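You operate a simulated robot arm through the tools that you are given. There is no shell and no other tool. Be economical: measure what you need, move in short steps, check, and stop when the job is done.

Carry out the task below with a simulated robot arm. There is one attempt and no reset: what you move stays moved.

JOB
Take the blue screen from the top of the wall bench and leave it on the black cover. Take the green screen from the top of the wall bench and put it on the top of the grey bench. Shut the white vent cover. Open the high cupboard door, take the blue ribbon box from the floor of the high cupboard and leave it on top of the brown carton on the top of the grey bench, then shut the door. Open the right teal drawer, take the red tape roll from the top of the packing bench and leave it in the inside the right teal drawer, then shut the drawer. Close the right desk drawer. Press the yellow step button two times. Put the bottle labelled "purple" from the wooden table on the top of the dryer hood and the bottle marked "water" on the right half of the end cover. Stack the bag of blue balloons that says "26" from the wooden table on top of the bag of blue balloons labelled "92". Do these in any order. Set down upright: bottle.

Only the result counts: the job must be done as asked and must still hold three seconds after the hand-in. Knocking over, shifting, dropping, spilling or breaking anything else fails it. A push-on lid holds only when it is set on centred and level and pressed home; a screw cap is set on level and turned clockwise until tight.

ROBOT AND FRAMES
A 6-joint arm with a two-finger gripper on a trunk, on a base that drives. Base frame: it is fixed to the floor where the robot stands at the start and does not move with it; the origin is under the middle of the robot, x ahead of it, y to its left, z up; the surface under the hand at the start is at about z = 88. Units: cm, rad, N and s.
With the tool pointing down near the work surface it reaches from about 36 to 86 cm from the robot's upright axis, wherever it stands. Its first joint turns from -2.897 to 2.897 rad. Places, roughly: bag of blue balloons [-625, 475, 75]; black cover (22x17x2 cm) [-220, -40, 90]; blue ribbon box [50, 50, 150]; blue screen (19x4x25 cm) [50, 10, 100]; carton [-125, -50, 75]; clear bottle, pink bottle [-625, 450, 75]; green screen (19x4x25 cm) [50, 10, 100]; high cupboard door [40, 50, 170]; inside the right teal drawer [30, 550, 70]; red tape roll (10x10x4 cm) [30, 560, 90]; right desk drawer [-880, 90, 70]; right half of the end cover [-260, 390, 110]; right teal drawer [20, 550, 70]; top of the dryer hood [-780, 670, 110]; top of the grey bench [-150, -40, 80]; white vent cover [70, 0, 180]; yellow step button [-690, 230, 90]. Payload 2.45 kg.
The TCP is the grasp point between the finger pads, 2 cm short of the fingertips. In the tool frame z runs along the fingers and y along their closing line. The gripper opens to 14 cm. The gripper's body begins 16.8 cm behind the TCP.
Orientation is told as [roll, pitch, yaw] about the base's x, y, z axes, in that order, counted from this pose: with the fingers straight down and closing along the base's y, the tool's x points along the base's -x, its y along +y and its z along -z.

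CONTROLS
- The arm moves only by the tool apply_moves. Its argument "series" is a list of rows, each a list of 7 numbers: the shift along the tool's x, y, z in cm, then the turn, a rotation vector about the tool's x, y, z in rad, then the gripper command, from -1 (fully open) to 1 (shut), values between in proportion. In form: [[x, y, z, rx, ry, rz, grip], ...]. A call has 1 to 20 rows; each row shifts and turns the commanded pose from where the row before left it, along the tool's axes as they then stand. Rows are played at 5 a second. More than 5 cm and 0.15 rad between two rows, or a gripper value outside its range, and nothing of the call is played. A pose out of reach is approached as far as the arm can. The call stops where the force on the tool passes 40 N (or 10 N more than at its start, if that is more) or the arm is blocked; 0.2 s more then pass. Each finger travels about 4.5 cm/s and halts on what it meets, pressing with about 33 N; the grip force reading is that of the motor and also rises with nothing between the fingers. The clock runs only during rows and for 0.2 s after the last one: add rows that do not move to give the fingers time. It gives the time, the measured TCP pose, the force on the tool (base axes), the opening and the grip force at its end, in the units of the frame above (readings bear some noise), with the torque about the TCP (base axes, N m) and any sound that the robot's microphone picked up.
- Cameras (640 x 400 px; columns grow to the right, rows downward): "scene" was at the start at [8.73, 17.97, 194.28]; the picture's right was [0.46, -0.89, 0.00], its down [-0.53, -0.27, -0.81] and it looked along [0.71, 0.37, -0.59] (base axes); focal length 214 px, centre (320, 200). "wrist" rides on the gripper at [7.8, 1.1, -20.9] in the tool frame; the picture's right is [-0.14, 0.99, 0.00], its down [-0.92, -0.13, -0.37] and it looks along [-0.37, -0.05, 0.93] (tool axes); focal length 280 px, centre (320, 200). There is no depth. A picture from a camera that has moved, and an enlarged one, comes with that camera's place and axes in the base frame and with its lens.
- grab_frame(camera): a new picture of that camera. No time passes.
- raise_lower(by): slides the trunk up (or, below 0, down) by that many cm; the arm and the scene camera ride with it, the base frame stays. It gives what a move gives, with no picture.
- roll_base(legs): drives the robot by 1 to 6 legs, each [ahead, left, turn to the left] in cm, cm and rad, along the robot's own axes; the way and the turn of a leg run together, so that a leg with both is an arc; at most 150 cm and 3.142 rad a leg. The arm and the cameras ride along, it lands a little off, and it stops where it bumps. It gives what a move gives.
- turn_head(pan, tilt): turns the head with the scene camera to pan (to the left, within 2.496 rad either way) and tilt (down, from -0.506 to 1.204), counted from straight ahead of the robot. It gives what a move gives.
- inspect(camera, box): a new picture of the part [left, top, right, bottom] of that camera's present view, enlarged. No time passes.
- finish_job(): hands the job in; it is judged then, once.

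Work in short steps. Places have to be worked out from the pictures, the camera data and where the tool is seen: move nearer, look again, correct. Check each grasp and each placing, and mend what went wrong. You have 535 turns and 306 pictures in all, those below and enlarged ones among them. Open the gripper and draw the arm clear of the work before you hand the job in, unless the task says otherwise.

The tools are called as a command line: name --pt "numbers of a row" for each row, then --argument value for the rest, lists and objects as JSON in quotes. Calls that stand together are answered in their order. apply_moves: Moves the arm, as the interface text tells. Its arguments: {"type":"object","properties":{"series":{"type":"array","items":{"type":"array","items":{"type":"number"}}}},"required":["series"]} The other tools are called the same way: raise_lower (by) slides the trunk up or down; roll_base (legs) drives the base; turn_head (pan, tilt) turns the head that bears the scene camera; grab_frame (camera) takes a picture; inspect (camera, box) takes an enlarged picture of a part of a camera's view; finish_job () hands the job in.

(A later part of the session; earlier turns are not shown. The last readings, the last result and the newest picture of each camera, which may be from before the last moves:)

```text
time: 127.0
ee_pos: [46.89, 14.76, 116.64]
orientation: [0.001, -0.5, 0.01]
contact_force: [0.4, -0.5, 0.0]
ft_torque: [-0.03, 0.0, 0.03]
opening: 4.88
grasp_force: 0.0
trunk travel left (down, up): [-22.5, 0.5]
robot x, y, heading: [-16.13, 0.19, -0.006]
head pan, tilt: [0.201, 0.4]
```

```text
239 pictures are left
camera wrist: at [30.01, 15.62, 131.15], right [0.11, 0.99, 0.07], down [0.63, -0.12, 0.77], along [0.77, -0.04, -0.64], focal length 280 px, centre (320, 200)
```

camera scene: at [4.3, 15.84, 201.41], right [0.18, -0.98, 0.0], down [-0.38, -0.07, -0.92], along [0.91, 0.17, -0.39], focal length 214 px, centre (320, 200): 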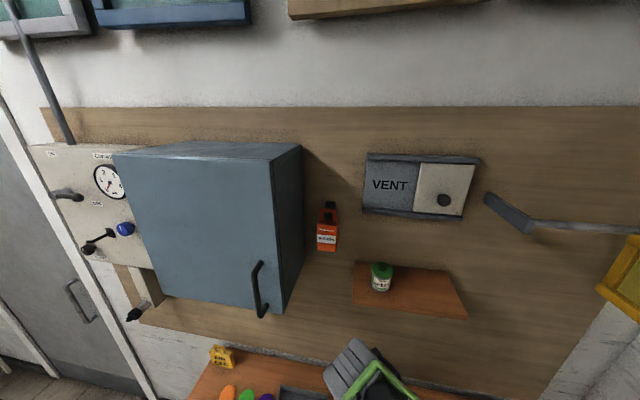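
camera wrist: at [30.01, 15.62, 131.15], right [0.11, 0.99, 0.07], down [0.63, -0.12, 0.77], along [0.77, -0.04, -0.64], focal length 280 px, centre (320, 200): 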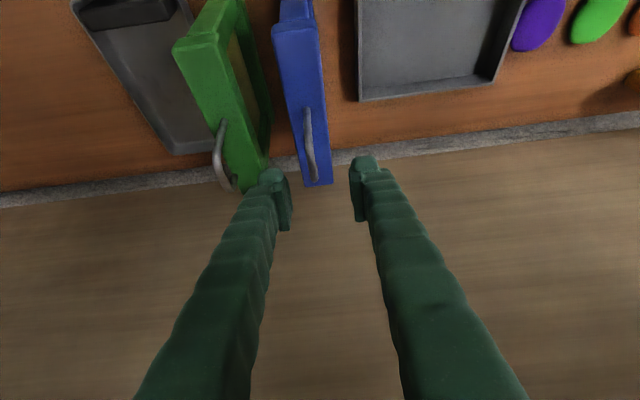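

Handle bar spans x 46–52 at y≈14.2. Final descent to (48.5, 14.2, 111) and close.

apply_moves --pt "0.64 -0.25 2.84 0 0 0 0.3" --pt "0.64 -0.25 2.84 0 0 0 0.3"

grab_frame --camera "wrist"

```text
time: 127.6
ee_pos: [48.56, 14.56, 110.89]
orientation: [-0.001, -0.501, 0.012]
contact_force: [0.6, -0.3, 0.2]
ft_torque: [-0.02, 0.04, -0.02]
opening: 4.91
grasp_force: 0.0
trunk travel left (down, up): [-22.5, 0.5]
robot x, y, heading: [-15.98, 0.33, -0.003]
head pan, tilt: [0.201, 0.4]
```

```text
238 pictures are left
camera wrist: at [31.72, 15.32, 125.42], right [0.11, 0.99, 0.07], down [0.63, -0.12, 0.77], along [0.77, -0.04, -0.64], focal length 280 px, centre (320, 200)
```

wrist: 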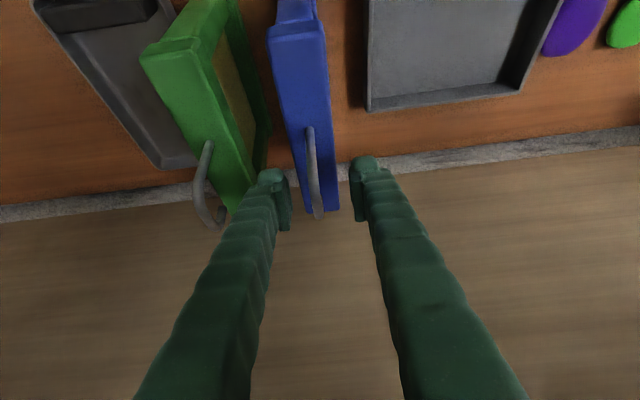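

Handle is centred between the fingers. Close.

apply_moves --pt "0 0 0 0 0 0 1" --pt "0 0 0 0 0 0 1" --pt "0 0 0 0 0 0 1" --pt "0 0 0 0 0 0 1"

```text
time: 128.6
ee_pos: [48.5, 14.49, 110.97]
orientation: [-0.002, -0.5, 0.011]
contact_force: [-0.7, -0.1, 0.1]
ft_torque: [-0.01, -0.09, 0.03]
opening: 0.64
grasp_force: 32.7
trunk travel left (down, up): [-22.5, 0.5]
robot x, y, heading: [-15.81, 0.33, -0.0]
head pan, tilt: [0.201, 0.4]
```

Gripped the handle. Lift 8 cm first and check the load.

apply_moves --pt "-0.96 0 -1.75 0 0 0 1" --pt "-1.44 0 -2.63 0 0 0 1" --pt "-1.44 0 -2.63 0 0 0 1"

grab_frame --camera "wrist"

```text
time: 129.4
ee_pos: [48.51, 14.75, 118.89]
orientation: [0.0, -0.502, 0.011]
contact_force: [-1.2, 0.2, -2.5]
ft_torque: [-0.01, -0.03, 0.02]
opening: 0.6
grasp_force: 32.8
trunk travel left (down, up): [-22.5, 0.5]
robot x, y, heading: [-16.29, 0.32, -0.004]
head pan, tilt: [0.201, 0.4]
```

```text
237 pictures are left
camera wrist: at [31.65, 15.54, 133.34], right [0.11, 0.99, 0.07], down [0.63, -0.12, 0.77], along [0.77, -0.04, -0.64], focal length 280 px, centre (320, 200)
```

wrist: 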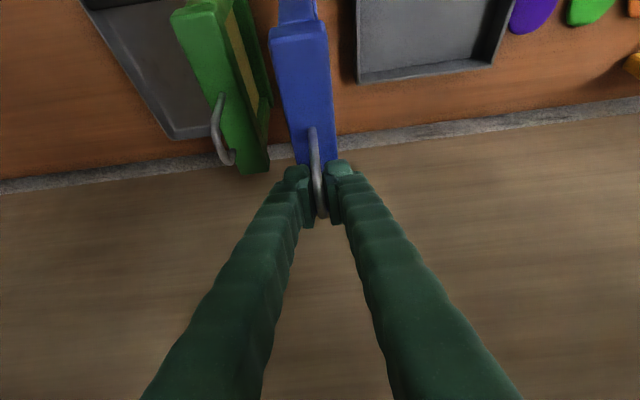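

Lifted cleanly. Raise more, back away, turn toward the blue console (heading −2.36) and drive near it.

apply_moves --pt "-1.44 0 -2.63 0 0 0 1" --pt "-1.44 0 -2.63 0 0 0 1" --pt "-1.44 0 -2.63 0 0 0 1"

roll_base --legs '[[-40, 0, 0], [0, 45, 0], [0, 0, -2.356]]'

turn_head --pan 0 --tilt 0.6

grab_frame --camera "scene"

```text
time: 130.2
ee_pos: [48.39, 14.43, 128.19]
orientation: [0.0, -0.501, 0.012]
contact_force: [-0.6, 0.0, -2.9]
ft_torque: [0.03, 0.0, -0.02]
opening: 0.62
grasp_force: 32.5
trunk travel left (down, up): [-22.5, 0.5]
robot x, y, heading: [-16.07, 0.32, -0.004]
head pan, tilt: [0.201, 0.4]
```

```text
time: 142.5
ee_pos: [-93.31, -9.27, 127.99]
orientation: [-0.001, -0.501, -2.361]
contact_force: [-0.9, -0.5, -2.8]
ft_torque: [0.02, 0.02, 0.01]
opening: 0.56
grasp_force: 33.2
trunk travel left (down, up): [-22.5, 0.5]
robot x, y, heading: [-56.62, 45.93, -2.375]
head pan, tilt: [0.201, 0.4]
```

```text
time: 143.2
ee_pos: [-93.11, -9.44, 127.99]
orientation: [-0.002, -0.5, -2.359]
contact_force: [0.4, -0.2, -2.5]
ft_torque: [0.0, -0.02, -0.01]
opening: 0.59
grasp_force: 31.2
trunk travel left (down, up): [-22.5, 0.5]
robot x, y, heading: [-56.57, 45.9, -2.377]
head pan, tilt: [0.0, 0.6]
```

```text
236 pictures are left
camera scene: at [-54.09, 28.62, 199.59], right [-0.69, 0.72, 0.0], down [0.41, 0.39, -0.83], along [-0.59, -0.57, -0.56], focal length 214 px, centre (320, 200)
```

scene: 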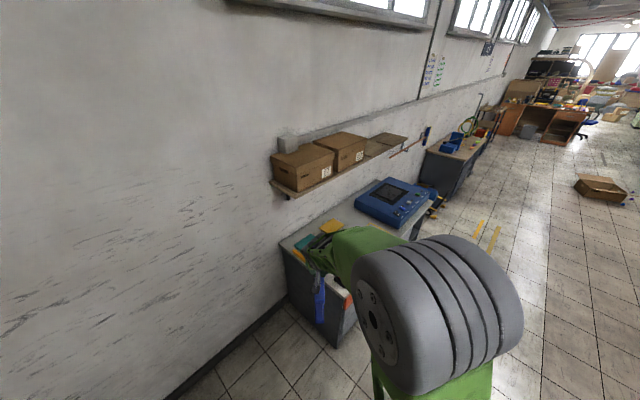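

Drive toward the console position.

roll_base --legs '[[95, -69, 0]]'

grab_frame --camera "wrist"

grab_frame --camera "scene"

```text
time: 149.7
ee_pos: [-209.56, -21.13, 127.95]
orientation: [0.002, -0.501, -2.386]
contact_force: [0.2, 0.1, -2.0]
ft_torque: [-0.01, -0.01, 0.03]
opening: 0.58
grasp_force: 31.5
trunk travel left (down, up): [-22.5, 0.5]
robot x, y, heading: [-171.2, 33.23, -2.405]
head pan, tilt: [0.0, 0.6]
```

```text
235 pictures are left
camera wrist: at [-196.31, -10.43, 142.56], right [0.59, -0.8, 0.07], down [-0.55, -0.34, 0.77], along [-0.59, -0.49, -0.64], focal length 280 px, centre (320, 200)
```

wrist: 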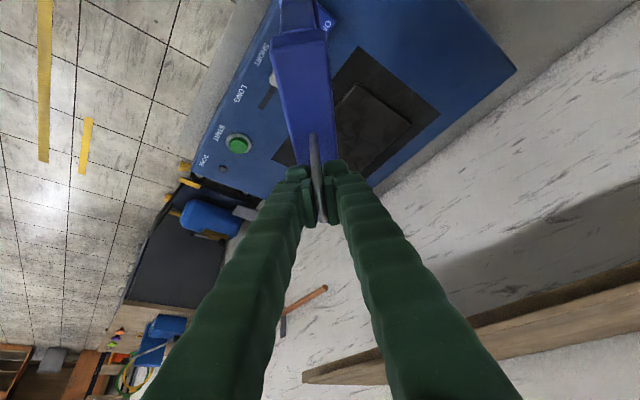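

```text
234 pictures are left
camera scene: at [-169.34, 15.86, 199.59], right [-0.67, 0.74, 0.0], down [0.42, 0.38, -0.82], along [-0.61, -0.56, -0.57], focal length 214 px, centre (320, 200)
```

scene: 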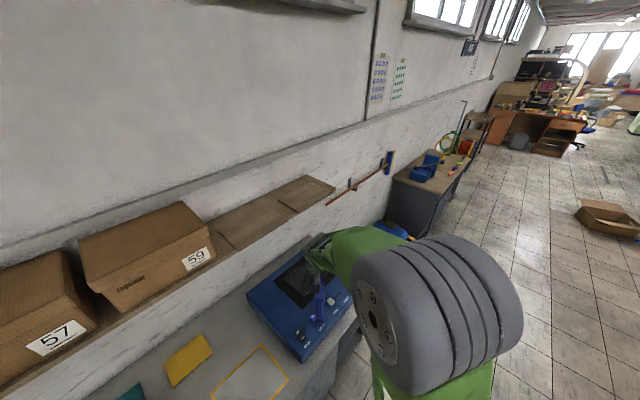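

Two nested dark rectangles on the console; I zoom both views to identify the raised cover.

inspect --camera "wrist" --box '[220, 0, 540, 200]'

inspect --camera "scene" --box '[230, 230, 390, 370]'

```text
2.00 times, centred on (380, 100) of wrist
camera zoom: at [-196.31, -10.43, 142.56], right [0.59, -0.8, 0.07], down [-0.55, -0.34, 0.77], along [-0.59, -0.49, -0.64], focal length 561 px, centre (200, 400)
```

zoom: 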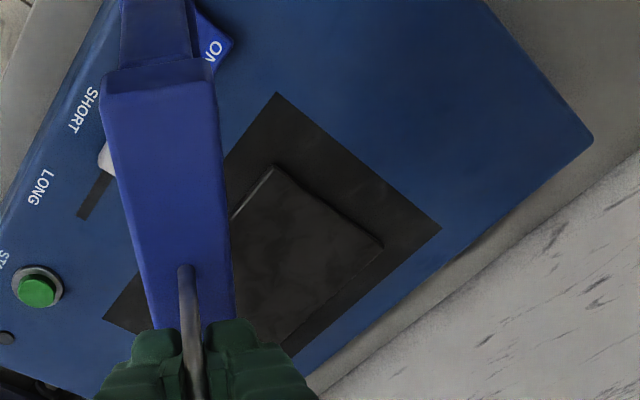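

```text
2.86 times, centred on (310, 300) of scene
camera zoom: at [-169.34, 15.86, 199.59], right [-0.67, 0.74, 0.0], down [0.42, 0.38, -0.82], along [-0.61, -0.56, -0.57], focal length 613 px, centre (349, -86)
```

zoom: 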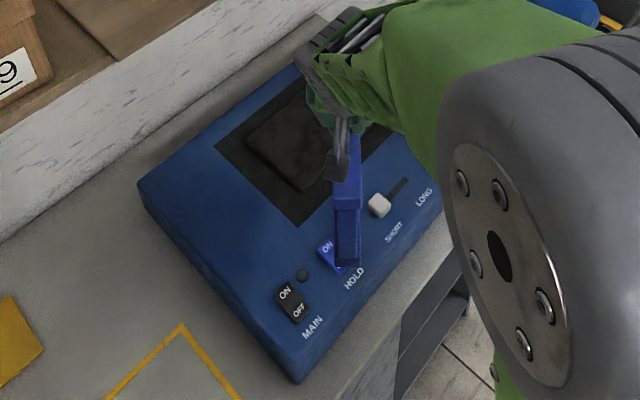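

The raised inner plate is the cover: centre ≈ (−223, −43.5), top z≈89.5. Roll ahead 11 and move the arm over it at height.

roll_base --legs '[[11, 0, 0]]'

apply_moves --pt "-3.5 1.5 1.92 0 0 0 1" --pt "-3.5 1.5 1.92 0 0 0 1" --pt "-3.5 2 1.92 0 0 0 1"

grab_frame --camera "wrist"

grab_frame --camera "scene"

```text
time: 150.9
ee_pos: [-217.43, -28.61, 127.92]
orientation: [-0.001, -0.499, -2.385]
contact_force: [0.6, -0.2, -3.7]
ft_torque: [0.05, -0.07, -0.01]
opening: 0.62
grasp_force: 31.6
trunk travel left (down, up): [-22.5, 0.5]
robot x, y, heading: [-179.56, 25.9, -2.4]
head pan, tilt: [0.0, 0.6]
```

```text
time: 151.7
ee_pos: [-222.84, -40.53, 128.08]
orientation: [-0.004, -0.499, -2.386]
contact_force: [0.0, -0.9, -3.6]
ft_torque: [0.09, 0.0, 0.0]
opening: 0.59
grasp_force: 31.4
trunk travel left (down, up): [-22.5, 0.5]
robot x, y, heading: [-179.41, 25.59, -2.398]
head pan, tilt: [0.0, 0.6]
```

```text
231 pictures are left
camera wrist: at [-209.83, -29.77, 142.57], right [0.59, -0.8, 0.06], down [-0.55, -0.34, 0.76], along [-0.59, -0.49, -0.64], focal length 280 px, centre (320, 200)
```

wrist: 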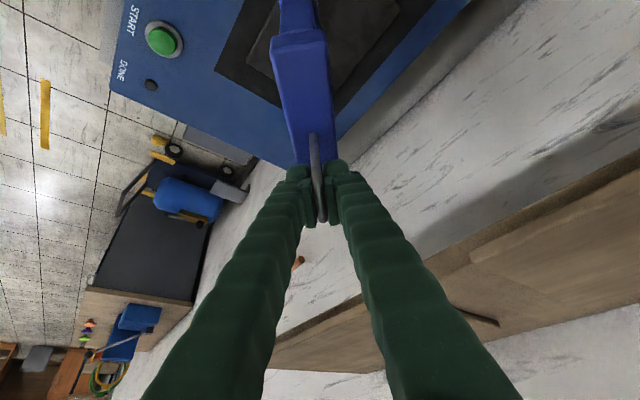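

```text
230 pictures are left
camera scene: at [-177.36, 8.28, 199.55], right [-0.68, 0.74, 0.0], down [0.42, 0.38, -0.82], along [-0.61, -0.56, -0.57], focal length 214 px, centre (320, 200)
```

scene: 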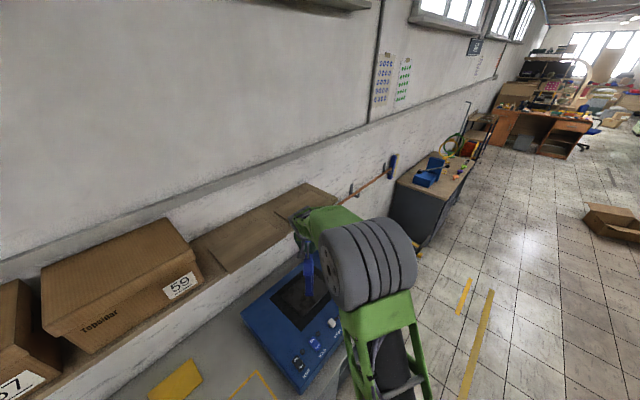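

inspect --camera "wrist" --box '[180, 0, 420, 150]'

inspect --camera "scene" --box '[230, 220, 390, 370]'

```text
2.67 times, centred on (300, 75) of wrist
camera zoom: at [-209.83, -29.77, 142.57], right [0.59, -0.8, 0.06], down [-0.55, -0.34, 0.76], along [-0.59, -0.49, -0.64], focal length 748 px, centre (373, 533)
```

zoom: 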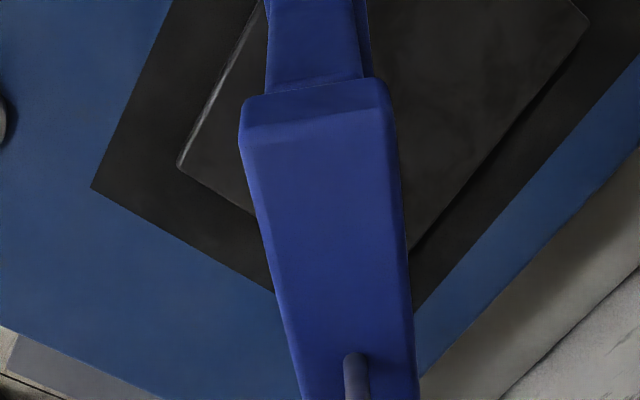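

```text
2.67 times, centred on (310, 295) of scene
camera zoom: at [-177.36, 8.28, 199.55], right [-0.68, 0.74, 0.0], down [0.42, 0.38, -0.82], along [-0.61, -0.56, -0.57], focal length 572 px, centre (347, -53)
```

zoom: 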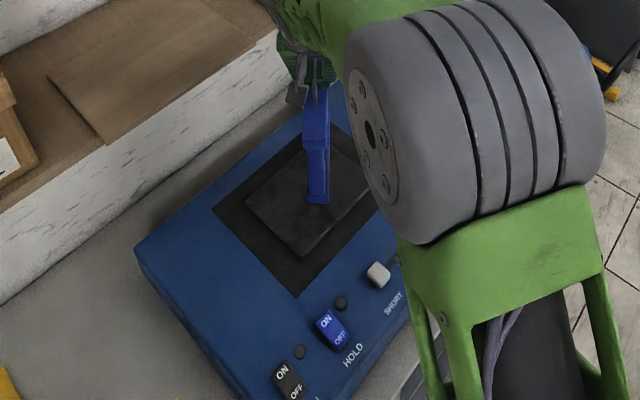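

Cover precisely: x −234..−212, y −52.4..−35.8. Shift forward 3, left 2.5 and lower to just above it.

apply_moves --pt "-2.69 2.46 1.47 0 0 0 1" --pt "1.63 0 2.96 0 0 0 1" --pt "1.63 0 2.96 0 0 0 1" --pt "1.63 0 2.96 0 0 0 1" --pt "1.4 0 2.5 0 0 0 1"

inspect --camera "scene" --box '[230, 220, 390, 370]'

inspect --camera "wrist" --box '[180, 0, 420, 150]'

```text
time: 152.9
ee_pos: [-223.29, -44.57, 114.97]
orientation: [-0.002, -0.498, -2.385]
contact_force: [0.6, -0.4, -1.9]
ft_torque: [0.02, 0.01, 0.0]
opening: 0.6
grasp_force: 31.6
trunk travel left (down, up): [-22.5, 0.5]
robot x, y, heading: [-179.33, 25.7, -2.401]
head pan, tilt: [0.0, 0.6]
```

```text
2.67 times, centred on (310, 295) of scene
camera zoom: at [-177.27, 8.46, 199.57], right [-0.68, 0.74, 0.0], down [0.42, 0.38, -0.82], along [-0.61, -0.56, -0.57], focal length 572 px, centre (347, -53)
```

zoom: 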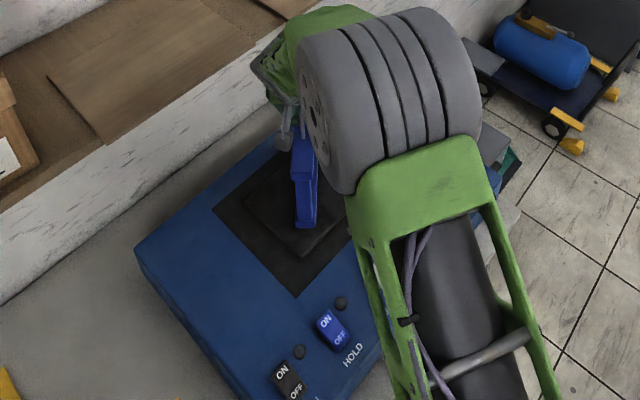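

```text
2.67 times, centred on (300, 75) of wrist
camera zoom: at [-210.09, -33.74, 129.46], right [0.59, -0.8, 0.06], down [-0.55, -0.34, 0.76], along [-0.59, -0.49, -0.64], focal length 748 px, centre (373, 533)
```

zoom: 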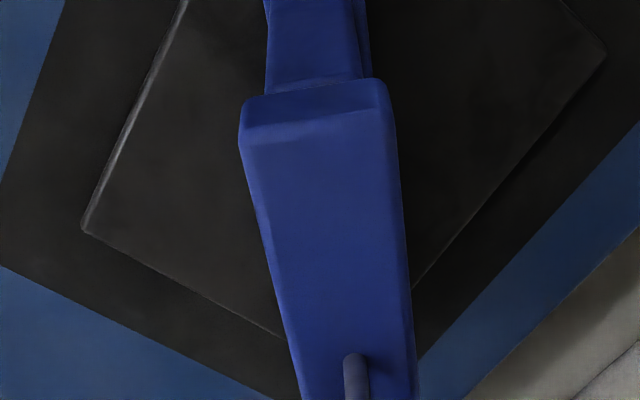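

Well centred. Lower slowly until contact.

apply_moves --pt "0.29 0 0.53 0 0 0 1" --pt "0.29 0 0.53 0 0 0 1" --pt "0.24 0 0.44 0 0 0 1" --pt "0.24 0 0.44 0 0 0 1" --pt "0.19 0 0.35 0 0 0 1"

```text
time: 154.1
ee_pos: [-223.14, -44.32, 112.83]
orientation: [0.002, -0.509, -2.388]
contact_force: [-7.3, -6.1, 33.2]
ft_torque: [0.42, -0.39, 0.03]
opening: 0.59
grasp_force: 31.1
trunk travel left (down, up): [-22.5, 0.5]
robot x, y, heading: [-179.69, 25.58, -2.401]
head pan, tilt: [0.0, 0.6]
```

Contact. Ease up slightly and open.

apply_moves --pt "-0.12 0 -0.22 0 0 0 1" --pt "0 0 0 0 0 0 0.7" --pt "0 0 0 0 0 0 0.5" --pt "0 0 0 0 0 0 0.4"

grab_frame --camera "wrist"

```text
time: 155.1
ee_pos: [-222.95, -44.08, 112.58]
orientation: [-0.003, -0.5, -2.384]
contact_force: [-0.3, 0.0, -0.8]
ft_torque: [-0.01, -0.01, 0.03]
opening: 4.21
grasp_force: 0.1
trunk travel left (down, up): [-22.5, 0.5]
robot x, y, heading: [-179.49, 25.61, -2.399]
head pan, tilt: [0.0, 0.6]
```

```text
225 pictures are left
camera wrist: at [-209.89, -33.36, 127.12], right [0.59, -0.8, 0.06], down [-0.55, -0.34, 0.77], along [-0.59, -0.49, -0.64], focal length 280 px, centre (320, 200)
```

wrist: 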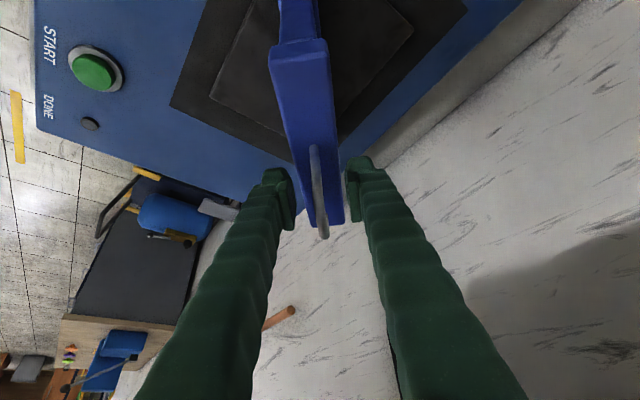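

Standing. Withdraw along the tool axis, then verify.

apply_moves --pt "0 0 -2 0 0 0 0.4" --pt "0 0 -4 0 0 0 0.4" --pt "0 0 -5 0 0 0 0.4" --pt "0 0 -5 0 0 0 0.4" --pt "0 0 -5 0 0 0 0.4"

grab_frame --camera "wrist"

```text
time: 156.3
ee_pos: [-215.84, -37.11, 131.36]
orientation: [-0.002, -0.501, -2.386]
contact_force: [-0.1, -0.2, 0.6]
ft_torque: [-0.04, -0.01, 0.0]
opening: 4.19
grasp_force: 0.0
trunk travel left (down, up): [-22.5, 0.5]
robot x, y, heading: [-179.59, 25.19, -2.404]
head pan, tilt: [0.0, 0.6]
```

```text
224 pictures are left
camera wrist: at [-202.64, -26.35, 145.86], right [0.59, -0.8, 0.07], down [-0.55, -0.34, 0.77], along [-0.59, -0.49, -0.64], focal length 280 px, centre (320, 200)
```

wrist: 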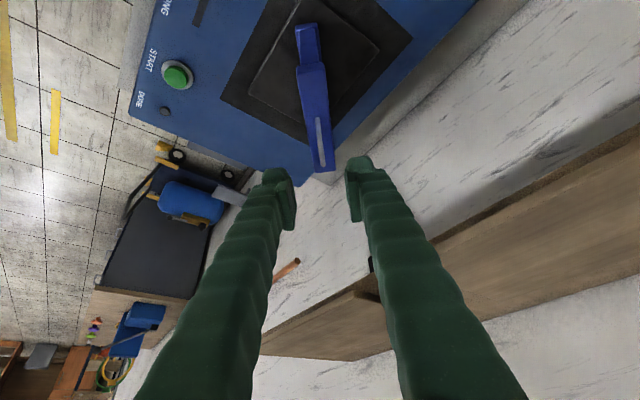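

Blue screen stands on the cover. Return to the wall bench for the green screen.

roll_base --legs '[[-22, 0, 0], [0, 0, 2.402], [70, -25, 0], [64, -28, 0]]'

grab_frame --camera "wrist"

```text
time: 170.7
ee_pos: [40.48, 9.41, 131.19]
orientation: [-0.003, -0.501, 0.022]
contact_force: [0.6, -0.1, 0.6]
ft_torque: [-0.01, 0.02, 0.03]
opening: 4.19
grasp_force: 0.0
trunk travel left (down, up): [-22.5, 0.5]
robot x, y, heading: [-28.66, -12.83, 0.004]
head pan, tilt: [0.0, 0.6]
```

```text
223 pictures are left
camera wrist: at [23.74, 10.13, 145.72], right [0.1, 0.99, 0.07], down [0.63, -0.11, 0.77], along [0.77, -0.04, -0.64], focal length 280 px, centre (320, 200)
```

wrist: 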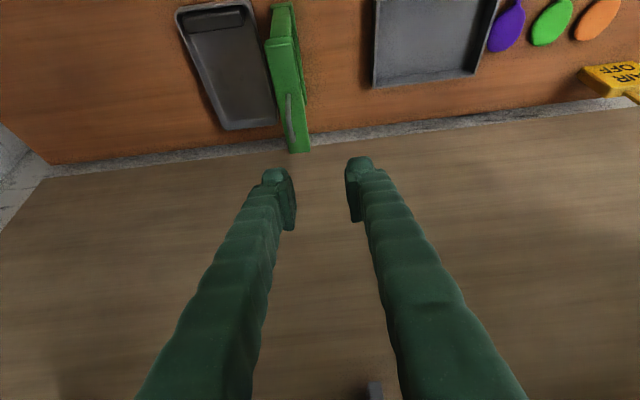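

Green handle: (≈48.5, 5.8, 112). Align above it and descend partway.

apply_moves --pt "-3.5 -1.9 1.92 0 0 0.025 0.4" --pt "-3.5 -1.9 1.92 0 0 0 0.4" --pt "1.82 0 3.34 0 0 0 0.4" --pt "1.82 0 3.34 0 0 0 0.4" --pt "1.82 0 3.34 0 0 0 0.4" --pt "1.82 0 3.34 0 0 0 0.4"

grab_frame --camera "wrist"

```text
time: 172.1
ee_pos: [48.58, 5.58, 115.81]
orientation: [0.014, -0.501, -0.009]
contact_force: [0.8, 0.6, -0.2]
ft_torque: [0.01, 0.04, 0.0]
opening: 4.2
grasp_force: 0.0
trunk travel left (down, up): [-22.5, 0.5]
robot x, y, heading: [-28.59, -12.61, 0.009]
head pan, tilt: [0.0, 0.6]
```

```text
222 pictures are left
camera wrist: at [31.83, 6.51, 130.25], right [0.12, 0.99, 0.08], down [0.63, -0.14, 0.76], along [0.77, -0.04, -0.64], focal length 280 px, centre (320, 200)
```

wrist: 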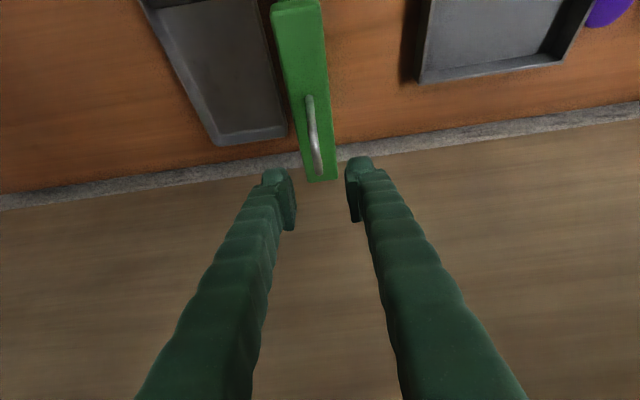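

Aligned. Down 4.9 and close.

apply_moves --pt "1.2 0 2.15 0 0 0 0.4" --pt "1.15 0 2.15 0 0 0 0.4" --pt "0 0 0 0 0 0 1" --pt "0 0 0 0 0 0 1" --pt "0 0 0 0 0 0 1" --pt "0 0 0 0 0 0 1"

apply_moves --pt "-0.96 0 -1.75 0 0 0 1" --pt "-1.44 0 -2.63 0 0 0 1" --pt "-1.44 0 -2.63 0 0 0 1" --pt "-1.44 0 -2.63 0 0 0 1" --pt "-1.44 0 -2.63 0 0 0 1"

grab_frame --camera "wrist"

```text
time: 173.5
ee_pos: [48.38, 5.66, 110.88]
orientation: [0.013, -0.5, -0.005]
contact_force: [-0.2, -0.2, 1.1]
ft_torque: [-0.03, -0.03, 0.02]
opening: 0.6
grasp_force: 32.7
trunk travel left (down, up): [-22.5, 0.5]
robot x, y, heading: [-28.81, -12.58, 0.012]
head pan, tilt: [0.0, 0.6]
```

```text
time: 174.7
ee_pos: [48.41, 5.93, 125.13]
orientation: [0.011, -0.498, -0.007]
contact_force: [-0.3, 0.8, -2.1]
ft_torque: [0.01, -0.02, -0.02]
opening: 0.6
grasp_force: 32.8
trunk travel left (down, up): [-22.5, 0.5]
robot x, y, heading: [-29.26, -12.7, 0.006]
head pan, tilt: [0.0, 0.6]
```

```text
221 pictures are left
camera wrist: at [31.64, 6.78, 139.53], right [0.12, 0.99, 0.08], down [0.63, -0.14, 0.76], along [0.77, -0.04, -0.64], focal length 280 px, centre (320, 200)
```

wrist: 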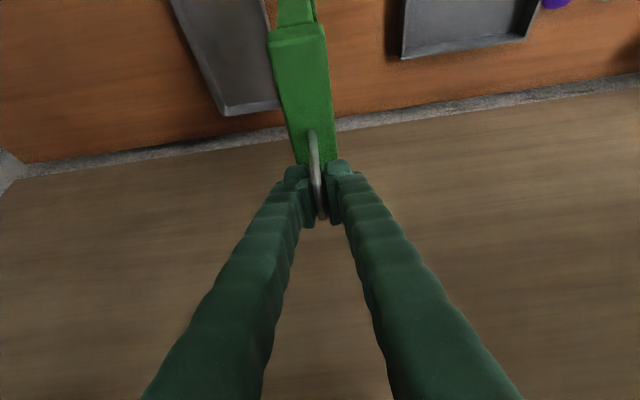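

Green screen lifted. Raise 3 more, back away, turn to face the grey bench, and drive over.

apply_moves --pt "-1.44 0 -2.63 0 0 0 1"

roll_base --legs '[[-40, 0, 0], [0, 70, 0], [0, 0, -1.577], [0, -119, 0]]'

grab_frame --camera "wrist"

```text
time: 175.1
ee_pos: [48.63, 5.66, 128.21]
orientation: [0.014, -0.501, -0.008]
contact_force: [-0.7, 0.6, -3.1]
ft_torque: [0.0, -0.03, 0.0]
opening: 0.57
grasp_force: 32.8
trunk travel left (down, up): [-22.5, 0.5]
robot x, y, heading: [-29.05, -12.66, 0.003]
head pan, tilt: [0.0, 0.6]
```

```text
time: 197.6
ee_pos: [-169.84, -20.18, 128.05]
orientation: [0.01, -0.501, -1.615]
contact_force: [1.1, -0.3, -2.1]
ft_torque: [0.02, 0.03, -0.01]
opening: 0.59
grasp_force: 31.0
trunk travel left (down, up): [-22.5, 0.5]
robot x, y, heading: [-185.5, 57.75, -1.601]
head pan, tilt: [0.0, 0.6]
```

```text
220 pictures are left
camera wrist: at [-168.28, -3.35, 142.61], right [0.98, -0.16, 0.08], down [-0.16, -0.63, 0.76], along [-0.07, -0.76, -0.64], focal length 280 px, centre (320, 200)
```

wrist: 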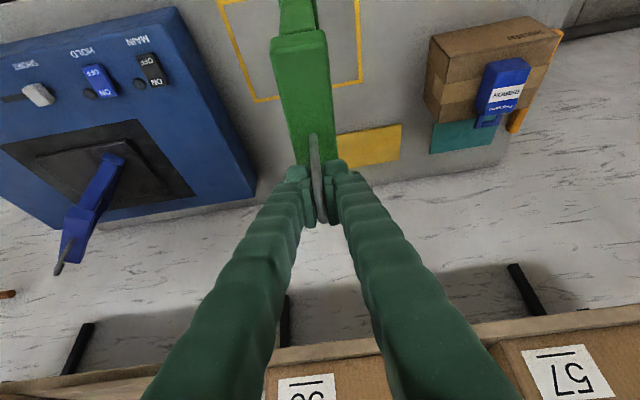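

Roll ahead 11 cm, then lower with the trunk by 21 cm.

roll_base --legs '[[11, 0, 0]]'

raise_lower --by -21

grab_frame --camera "wrist"

```text
time: 198.8
ee_pos: [-170.14, -31.2, 127.97]
orientation: [0.011, -0.498, -1.615]
contact_force: [-0.3, -0.2, -3.0]
ft_torque: [0.04, 0.0, 0.01]
opening: 0.61
grasp_force: 31.7
trunk travel left (down, up): [-22.5, 0.5]
robot x, y, heading: [-186.11, 46.71, -1.603]
head pan, tilt: [0.0, 0.6]
```

```text
time: 201.0
ee_pos: [-170.15, -31.0, 107.02]
orientation: [0.013, -0.499, -1.614]
contact_force: [-0.2, -0.8, -2.3]
ft_torque: [0.01, 0.03, 0.03]
opening: 0.6
grasp_force: 31.3
trunk travel left (down, up): [-1.5, 21.5]
robot x, y, heading: [-185.85, 47.01, -1.604]
head pan, tilt: [0.0, 0.6]
```

```text
219 pictures are left
camera wrist: at [-168.58, -14.24, 121.6], right [0.98, -0.16, 0.08], down [-0.16, -0.63, 0.76], along [-0.07, -0.76, -0.64], focal length 280 px, centre (320, 200)
```

wrist: 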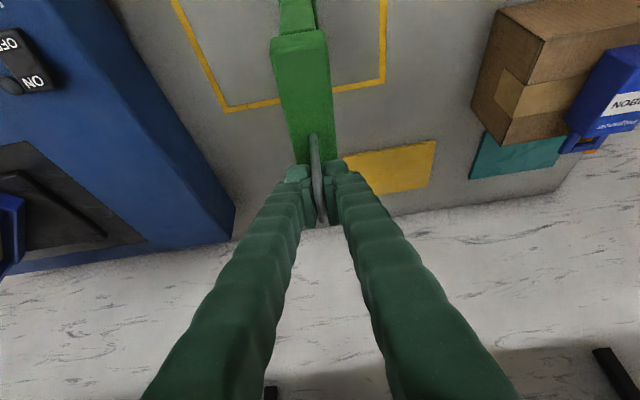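

Clear of the mat. Lower slowly to contact.

apply_moves --pt "0.96 0 1.75 0 0 0 1" --pt "0.72 0 1.3 0 0 0 1" --pt "0.24 0 0.44 0 0 0 1" --pt "0.24 0 0.44 0 0 0 1" --pt "0.19 0 0.35 0 0 0 1" --pt "0.19 0 0.35 0 0 0 1"

```text
time: 202.4
ee_pos: [-169.95, -31.14, 102.24]
orientation: [0.017, -0.511, -1.616]
contact_force: [1.1, -2.2, 33.0]
ft_torque: [0.21, 0.1, -0.36]
opening: 0.63
grasp_force: 31.2
trunk travel left (down, up): [-1.5, 21.5]
robot x, y, heading: [-185.5, 46.94, -1.604]
head pan, tilt: [0.0, 0.6]
```

apply_moves --pt "-0.12 0 -0.22 0 0 0 1" --pt "0 0 0 0 0 0 0.7" --pt "0 0 0 0 0 0 0.5" --pt "0 0 0 0 0 0 0.4" --pt "0 0 -2 0 0 0 0.4" --pt "0 0 -4 0 0 0 0.4" --pt "0 0 -5 0 0 0 0.4" --pt "0 0 -5 0 0 0 0.4" --pt "0 0 -5 0 0 0 0.4"

grab_frame --camera "wrist"

```text
time: 204.4
ee_pos: [-170.23, -20.92, 120.55]
orientation: [0.012, -0.501, -1.614]
contact_force: [-0.2, 0.0, 1.4]
ft_torque: [0.0, -0.03, 0.01]
opening: 4.19
grasp_force: 0.0
trunk travel left (down, up): [-1.5, 21.5]
robot x, y, heading: [-186.08, 47.09, -1.6]
head pan, tilt: [0.0, 0.6]
```

```text
218 pictures are left
camera wrist: at [-168.49, -4.05, 135.07], right [0.98, -0.16, 0.08], down [-0.16, -0.63, 0.76], along [-0.07, -0.76, -0.64], focal length 280 px, centre (320, 200)
```

wrist: 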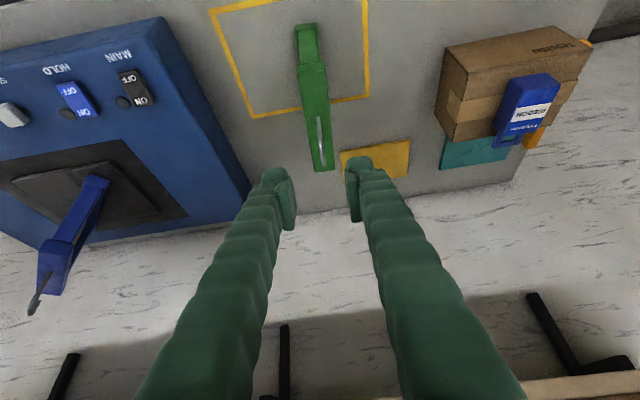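

Green screen stands on the bench. Now compact the arm, back away and turn to face −x to survey the route to the button and desk.

roll_base --legs '[[-40, 0, 0], [0, 0, -1.54]]'

apply_moves --pt "2 0 -3 0 0.1 0 0.4" --pt "3 0 -3 0 0.1 0 0.4" --pt "3 0 -3 0 0.1 0 0.4" --pt "4 0 0 0 0.1 0 0.4" --pt "4 0 0 0 0.1 0 0.4"

turn_head --pan 0 --tilt 0.35

grab_frame --camera "scene"

```text
time: 210.6
ee_pos: [-251.69, 67.03, 120.5]
orientation: [0.012, -0.498, 3.138]
contact_force: [1.2, 0.0, 0.7]
ft_torque: [0.01, 0.0, -0.01]
opening: 4.16
grasp_force: 0.0
trunk travel left (down, up): [-1.5, 21.5]
robot x, y, heading: [-184.71, 85.39, -3.13]
head pan, tilt: [0.0, 0.6]
```

```text
time: 211.8
ee_pos: [-232.68, 67.08, 124.49]
orientation: [0.011, 0.002, -3.136]
contact_force: [-0.5, 0.3, -0.1]
ft_torque: [0.0, -0.03, 0.01]
opening: 4.19
grasp_force: 0.1
trunk travel left (down, up): [-1.5, 21.5]
robot x, y, heading: [-184.31, 85.56, -3.127]
head pan, tilt: [0.0, 0.6]
```

```text
time: 212.5
ee_pos: [-233.01, 67.06, 124.37]
orientation: [0.011, -0.001, -3.136]
contact_force: [-0.7, -0.1, 0.0]
ft_torque: [0.02, 0.02, 0.0]
opening: 4.2
grasp_force: 0.1
trunk travel left (down, up): [-1.5, 21.5]
robot x, y, heading: [-184.57, 85.55, -3.124]
head pan, tilt: [0.0, 0.351]
```

```text
217 pictures are left
camera scene: at [-194.68, 71.51, 180.86], right [-0.01, 1.0, 0.0], down [0.34, 0.0, -0.94], along [-0.94, -0.01, -0.34], focal length 214 px, centre (320, 200)
```

scene: 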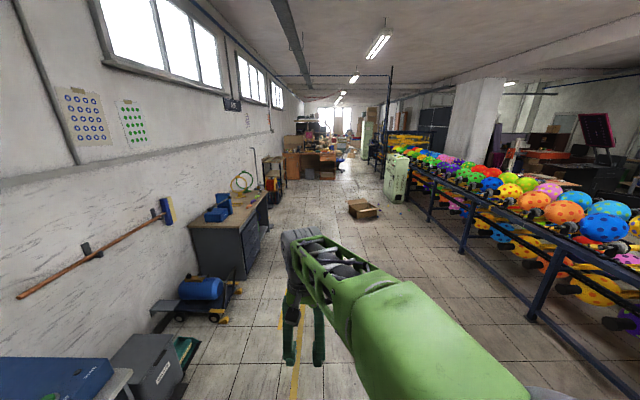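

Aisle is clear along y≈85; light-green machine with the button is near (−680, 240), a carton on the floor near (−613, 157). Drive ahead 300 cm.

roll_base --legs '[[150, 0, 0], [140, 0, 0]]'

turn_head --pan -0.6 --tilt 0.4

grab_frame --camera "scene"

turn_head --pan 0.1 --tilt 0.35

grab_frame --camera "scene"

```text
time: 226.5
ee_pos: [-521.81, 62.42, 124.53]
orientation: [0.011, 0.0, -3.139]
contact_force: [0.7, -0.1, -1.4]
ft_torque: [0.01, 0.0, 0.02]
opening: 4.2
grasp_force: 0.1
trunk travel left (down, up): [-1.5, 21.5]
robot x, y, heading: [-473.02, 80.86, -3.133]
head pan, tilt: [0.0, 0.351]
```

```text
time: 227.5
ee_pos: [-521.82, 62.45, 124.43]
orientation: [0.01, 0.001, -3.14]
contact_force: [-0.8, 0.0, -0.1]
ft_torque: [0.0, 0.01, 0.01]
opening: 4.19
grasp_force: 0.0
trunk travel left (down, up): [-1.5, 21.5]
robot x, y, heading: [-473.34, 80.88, -3.137]
head pan, tilt: [-0.6, 0.4]
```

```text
216 pictures are left
camera scene: at [-481.93, 72.03, 180.41], right [0.56, 0.83, 0.0], down [0.32, -0.22, -0.92], along [-0.77, 0.51, -0.39], focal length 214 px, centre (320, 200)
```

scene: 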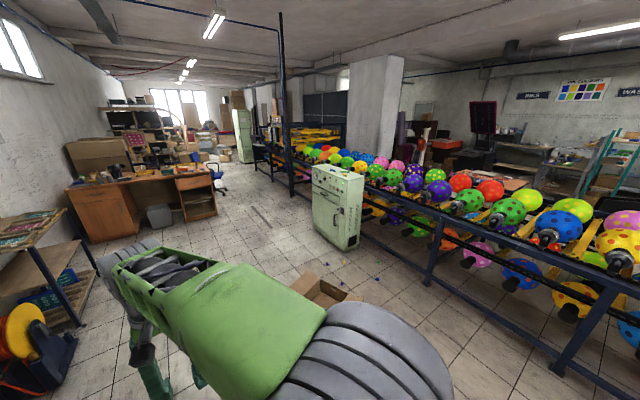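

```text
time: 228.6
ee_pos: [-521.84, 62.59, 124.56]
orientation: [0.011, 0.001, -3.137]
contact_force: [0.3, 0.7, -0.1]
ft_torque: [-0.03, -0.04, 0.01]
opening: 4.19
grasp_force: 0.1
trunk travel left (down, up): [-1.5, 21.5]
robot x, y, heading: [-473.32, 81.11, -3.135]
head pan, tilt: [0.099, 0.351]
```

```text
215 pictures are left
camera scene: at [-483.5, 65.87, 180.86], right [-0.11, 0.99, 0.0], down [0.34, 0.04, -0.94], along [-0.93, -0.1, -0.34], focal length 214 px, centre (320, 200)
```

scene: 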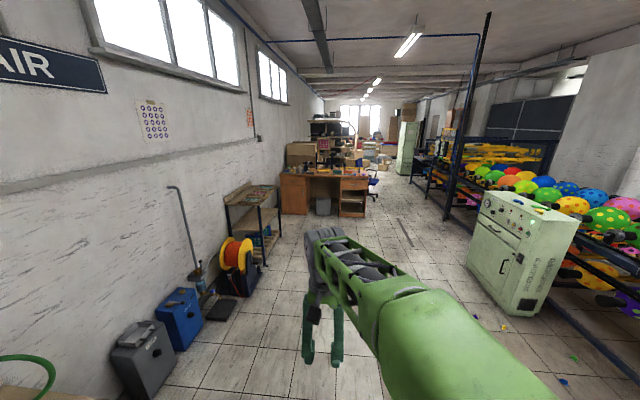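

The cabinet's front faces −y at y≈238, x −738..−666. Drive to x≈−703, turn to face +y, approach to y≈140.

roll_base --legs '[[150, 0, 0], [82, 0, 0], [0, 0, -1.575], [58, 0, 0]]'

turn_head --pan 0 --tilt 0.65

grab_frame --camera "scene"

```text
time: 246.6
ee_pos: [-713.28, 193.15, 124.51]
orientation: [0.011, 0.0, 1.501]
contact_force: [0.4, 0.0, 0.0]
ft_torque: [-0.02, -0.01, 0.0]
opening: 4.18
grasp_force: 0.1
trunk travel left (down, up): [-1.5, 21.5]
robot x, y, heading: [-698.53, 143.27, 1.511]
head pan, tilt: [0.099, 0.351]
```

```text
time: 247.4
ee_pos: [-713.4, 193.09, 124.44]
orientation: [0.011, 0.002, 1.498]
contact_force: [0.5, 0.6, -1.0]
ft_torque: [0.0, 0.01, 0.0]
opening: 4.18
grasp_force: 0.1
trunk travel left (down, up): [-1.5, 21.5]
robot x, y, heading: [-698.51, 143.26, 1.504]
head pan, tilt: [0.0, 0.649]
```

```text
214 pictures are left
camera scene: at [-711.9, 153.89, 178.17], right [1.0, -0.06, 0.0], down [-0.04, -0.6, -0.8], along [0.05, 0.8, -0.6], focal length 214 px, centre (320, 200)
```

scene: 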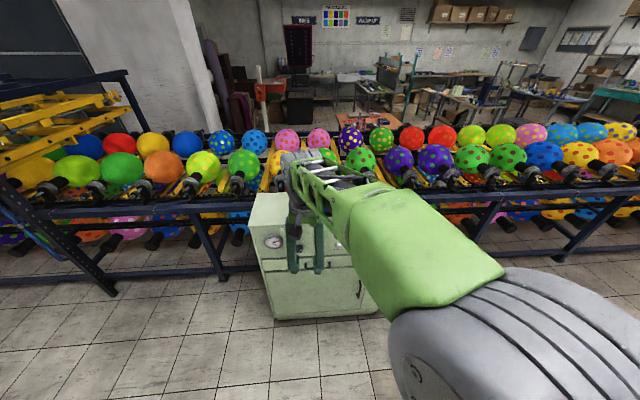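

Take the wrist view of the panel.

grab_frame --camera "wrist"

```text
213 pictures are left
camera wrist: at [-714.78, 185.31, 145.34], right [-0.98, 0.21, 0.01], down [0.2, 0.91, 0.37], along [0.07, 0.36, -0.93], focal length 280 px, centre (320, 200)
```

wrist: 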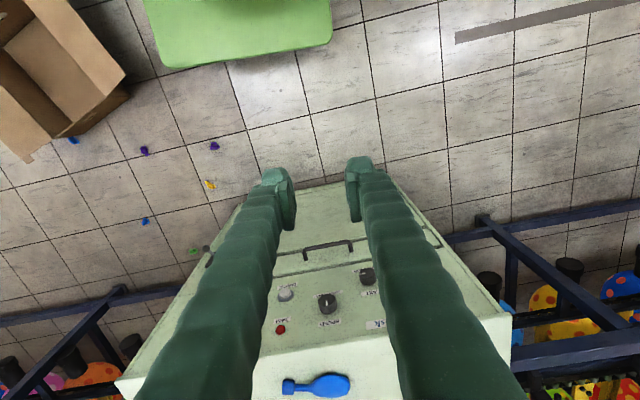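

Knobs are partly hidden by the fingers; shift the hand 14 cm to the right (+x) and look again.

apply_moves --pt "0 -4.5 0 0 0 0 0.4" --pt "0 -4.5 0 0 0 0 0.4" --pt "0 -4.5 0 0 0 0 0.4"

grab_frame --camera "wrist"

inspect --camera "scene" --box '[220, 180, 400, 330]'

```text
time: 248.2
ee_pos: [-699.53, 192.11, 124.12]
orientation: [0.01, -0.001, 1.497]
contact_force: [0.3, -0.1, 0.2]
ft_torque: [-0.01, 0.0, -0.05]
opening: 4.18
grasp_force: 0.1
trunk travel left (down, up): [-1.5, 21.5]
robot x, y, heading: [-698.83, 143.96, 1.504]
head pan, tilt: [0.0, 0.649]
```

```text
212 pictures are left
camera wrist: at [-701.02, 184.32, 144.98], right [-0.98, 0.21, 0.01], down [0.2, 0.91, 0.37], along [0.07, 0.36, -0.93], focal length 280 px, centre (320, 200)
```

wrist: 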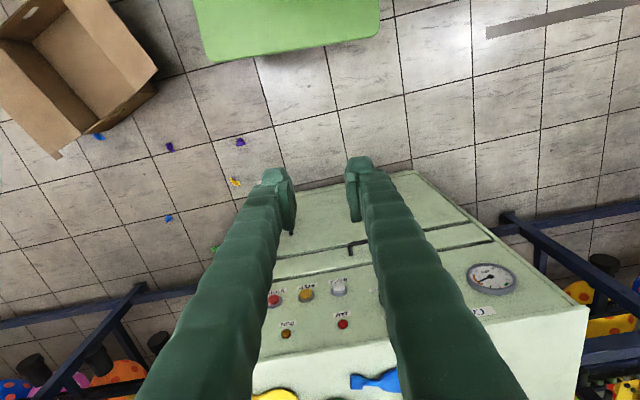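

```text
2.67 times, centred on (310, 255) of scene
camera zoom: at [-711.87, 153.88, 178.16], right [1.0, -0.06, 0.0], down [-0.04, -0.6, -0.8], along [0.05, 0.8, -0.6], focal length 572 px, centre (347, 53)
```

zoom: 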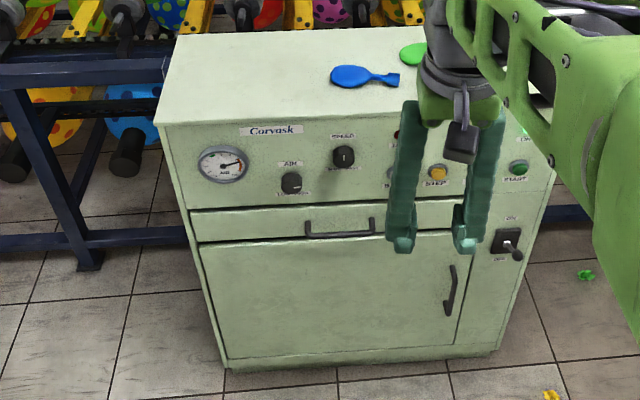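

The yellow STEP button is on the vertical panel at about (−688.5, 229, 90). I roll ahead 12, tilt the closed fingers 0.6 rad forward and come down in front of it.

roll_base --legs '[[12, 0, 0.06]]'

apply_moves --pt "0 -2 0 0 -0.15 0 1" --pt "0 -3 0 0 -0.15 0 1" --pt "0 -3 0 0 -0.15 0 1" --pt "0 -3 0 0 -0.15 0 1" --pt "2.26 0 3.3 0 0 0 1" --pt "2.26 0 3.3 0 0 0 1" --pt "2.26 0 3.3 0 0 0 1" --pt "2.26 0 3.3 0 0 0 1"

grab_frame --camera "wrist"

```text
time: 249.5
ee_pos: [-702.37, 203.73, 124.12]
orientation: [0.011, 0.002, 1.558]
contact_force: [0.3, 0.4, -0.2]
ft_torque: [-0.01, -0.05, 0.05]
opening: 4.18
grasp_force: 0.0
trunk travel left (down, up): [-1.5, 21.5]
robot x, y, heading: [-698.19, 155.12, 1.567]
head pan, tilt: [0.0, 0.649]
```

```text
time: 251.3
ee_pos: [-690.69, 205.64, 109.21]
orientation: [0.014, -0.594, 1.552]
contact_force: [-0.3, 0.6, -0.8]
ft_torque: [0.01, -0.03, -0.01]
opening: 0.01
grasp_force: 29.4
out of reach, approached as far as the arm can: row 7, 8
trunk travel left (down, up): [-1.5, 21.5]
robot x, y, heading: [-698.25, 155.45, 1.569]
head pan, tilt: [0.0, 0.649]
```

```text
210 pictures are left
camera wrist: at [-691.83, 187.43, 122.12], right [-0.99, 0.13, 0.09], down [0.14, 0.56, 0.82], along [0.05, 0.82, -0.57], focal length 280 px, centre (320, 200)
```

wrist: 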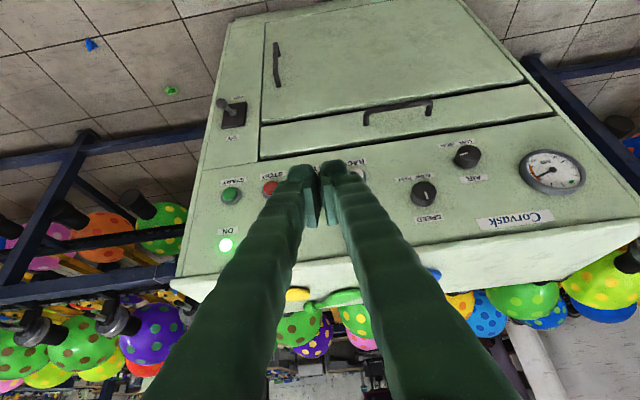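

Refined: button ≈ (−687.7, 232.4, 86.5). Move forward 15, right 3, then down 22.

apply_moves --pt "-4.0 -1 2.7 0 0 0 1" --pt "-4.0 -1 2.7 0 0 0 1" --pt "-4.0 -1 2.7 0 0 0 1" --pt "2.26 0 3.3 0 0 0 1" --pt "2.26 0 3.3 0 0 0 1" --pt "2.26 0 3.3 0 0 0 1" --pt "2.26 0 3.3 0 0 0 1" --pt "2.26 0 3.3 0 0 0 1" --pt "1.13 0 1.65 0 0 0 1"

grab_frame --camera "wrist"

inspect --camera "scene" --box '[220, 180, 420, 330]'

```text
time: 253.3
ee_pos: [-687.8, 220.32, 87.8]
orientation: [0.012, -0.6, 1.551]
contact_force: [0.4, 0.6, 0.3]
ft_torque: [0.0, 0.0, 0.01]
opening: 0.01
grasp_force: 29.1
trunk travel left (down, up): [-1.5, 21.5]
robot x, y, heading: [-698.02, 155.35, 1.569]
head pan, tilt: [0.0, 0.649]
```

```text
209 pictures are left
camera wrist: at [-688.96, 201.97, 100.41], right [-0.99, 0.13, 0.09], down [0.14, 0.55, 0.82], along [0.05, 0.83, -0.56], focal length 280 px, centre (320, 200)
```

wrist: 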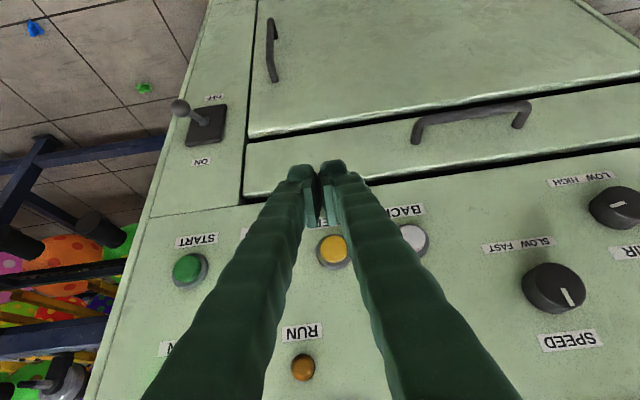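

```text
2.67 times, centred on (320, 255) of scene
camera zoom: at [-712.1, 164.78, 178.16], right [1.0, 0.0, 0.0], down [0.0, -0.6, -0.8], along [0.0, 0.8, -0.6], focal length 572 px, centre (320, 53)
```

zoom: 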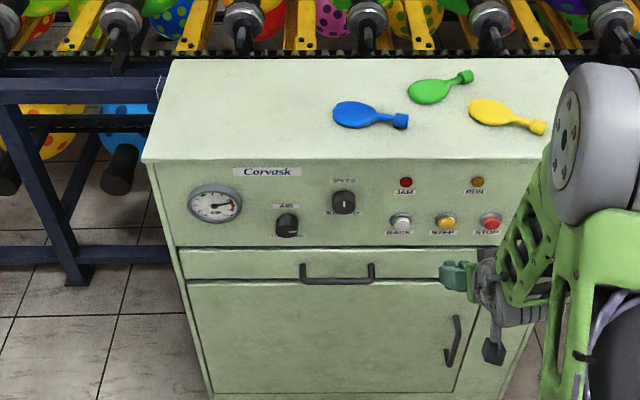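

Button at (−688.1, 232.8, 87). Advance 8 cm then gently in small steps, watching force/sound.

apply_moves --pt "-3.3 0.3 2.26 0 0 0 1" --pt "-3.3 0 2.26 0 0 0 1" --pt "-0.41 0 0.28 0 0 0 1" --pt "-0.41 0 0.28 0 0 0 1"

inspect --camera "wrist" --box '[220, 140, 460, 290]'

```text
time: 254.3
ee_pos: [-688.03, 228.96, 87.27]
orientation: [0.011, -0.599, 1.552]
contact_force: [0.2, -4.2, 0.9]
ft_torque: [0.0, -0.05, 0.01]
opening: 0.0
grasp_force: 29.1
trunk travel left (down, up): [-1.5, 21.5]
robot x, y, heading: [-697.93, 154.89, 1.569]
head pan, tilt: [0.0, 0.649]
heard: click
```

```text
2.67 times, centred on (340, 215) of wrist
camera zoom: at [-689.08, 210.64, 100.07], right [-0.99, 0.12, 0.09], down [0.14, 0.55, 0.82], along [0.05, 0.82, -0.56], focal length 748 px, centre (267, 160)
```

zoom: 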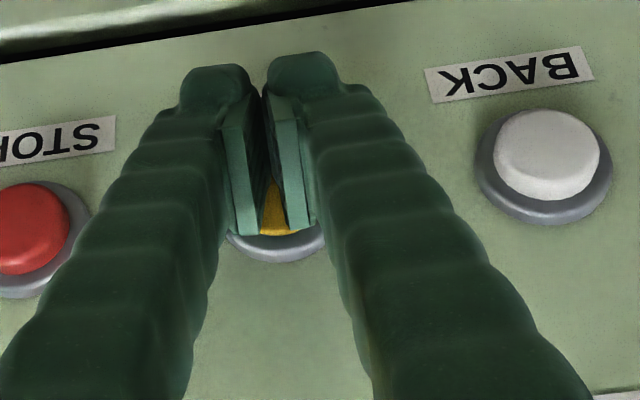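

One click heard. Back off 2.5 cm and see.

apply_moves --pt "1.24 0 -0.85 0 0 0 1" --pt "0.83 0 -0.57 0 0 0 1" --pt "0 0 0 0 0 0 1"

```text
time: 255.1
ee_pos: [-688.04, 226.6, 87.46]
orientation: [0.013, -0.599, 1.552]
contact_force: [-1.0, 0.4, 0.9]
ft_torque: [0.02, -0.01, 0.0]
opening: 0.01
grasp_force: 28.5
trunk travel left (down, up): [-1.5, 21.5]
robot x, y, heading: [-697.96, 155.3, 1.568]
head pan, tilt: [0.0, 0.649]
```

Second press to the same depth.

apply_moves --pt "-1.24 0 0.85 0 0 0 1" --pt "-0.41 0 0.28 0 0 0 1" --pt "-0.41 0 0.28 0 0 0 1"

```text
time: 255.9
ee_pos: [-688.09, 228.94, 87.35]
orientation: [0.011, -0.597, 1.553]
contact_force: [1.6, -3.4, -1.5]
ft_torque: [-0.02, 0.0, -0.04]
opening: 0.62
grasp_force: 29.5
trunk travel left (down, up): [-1.5, 21.5]
robot x, y, heading: [-698.2, 154.67, 1.566]
head pan, tilt: [0.0, 0.649]
heard: click
```

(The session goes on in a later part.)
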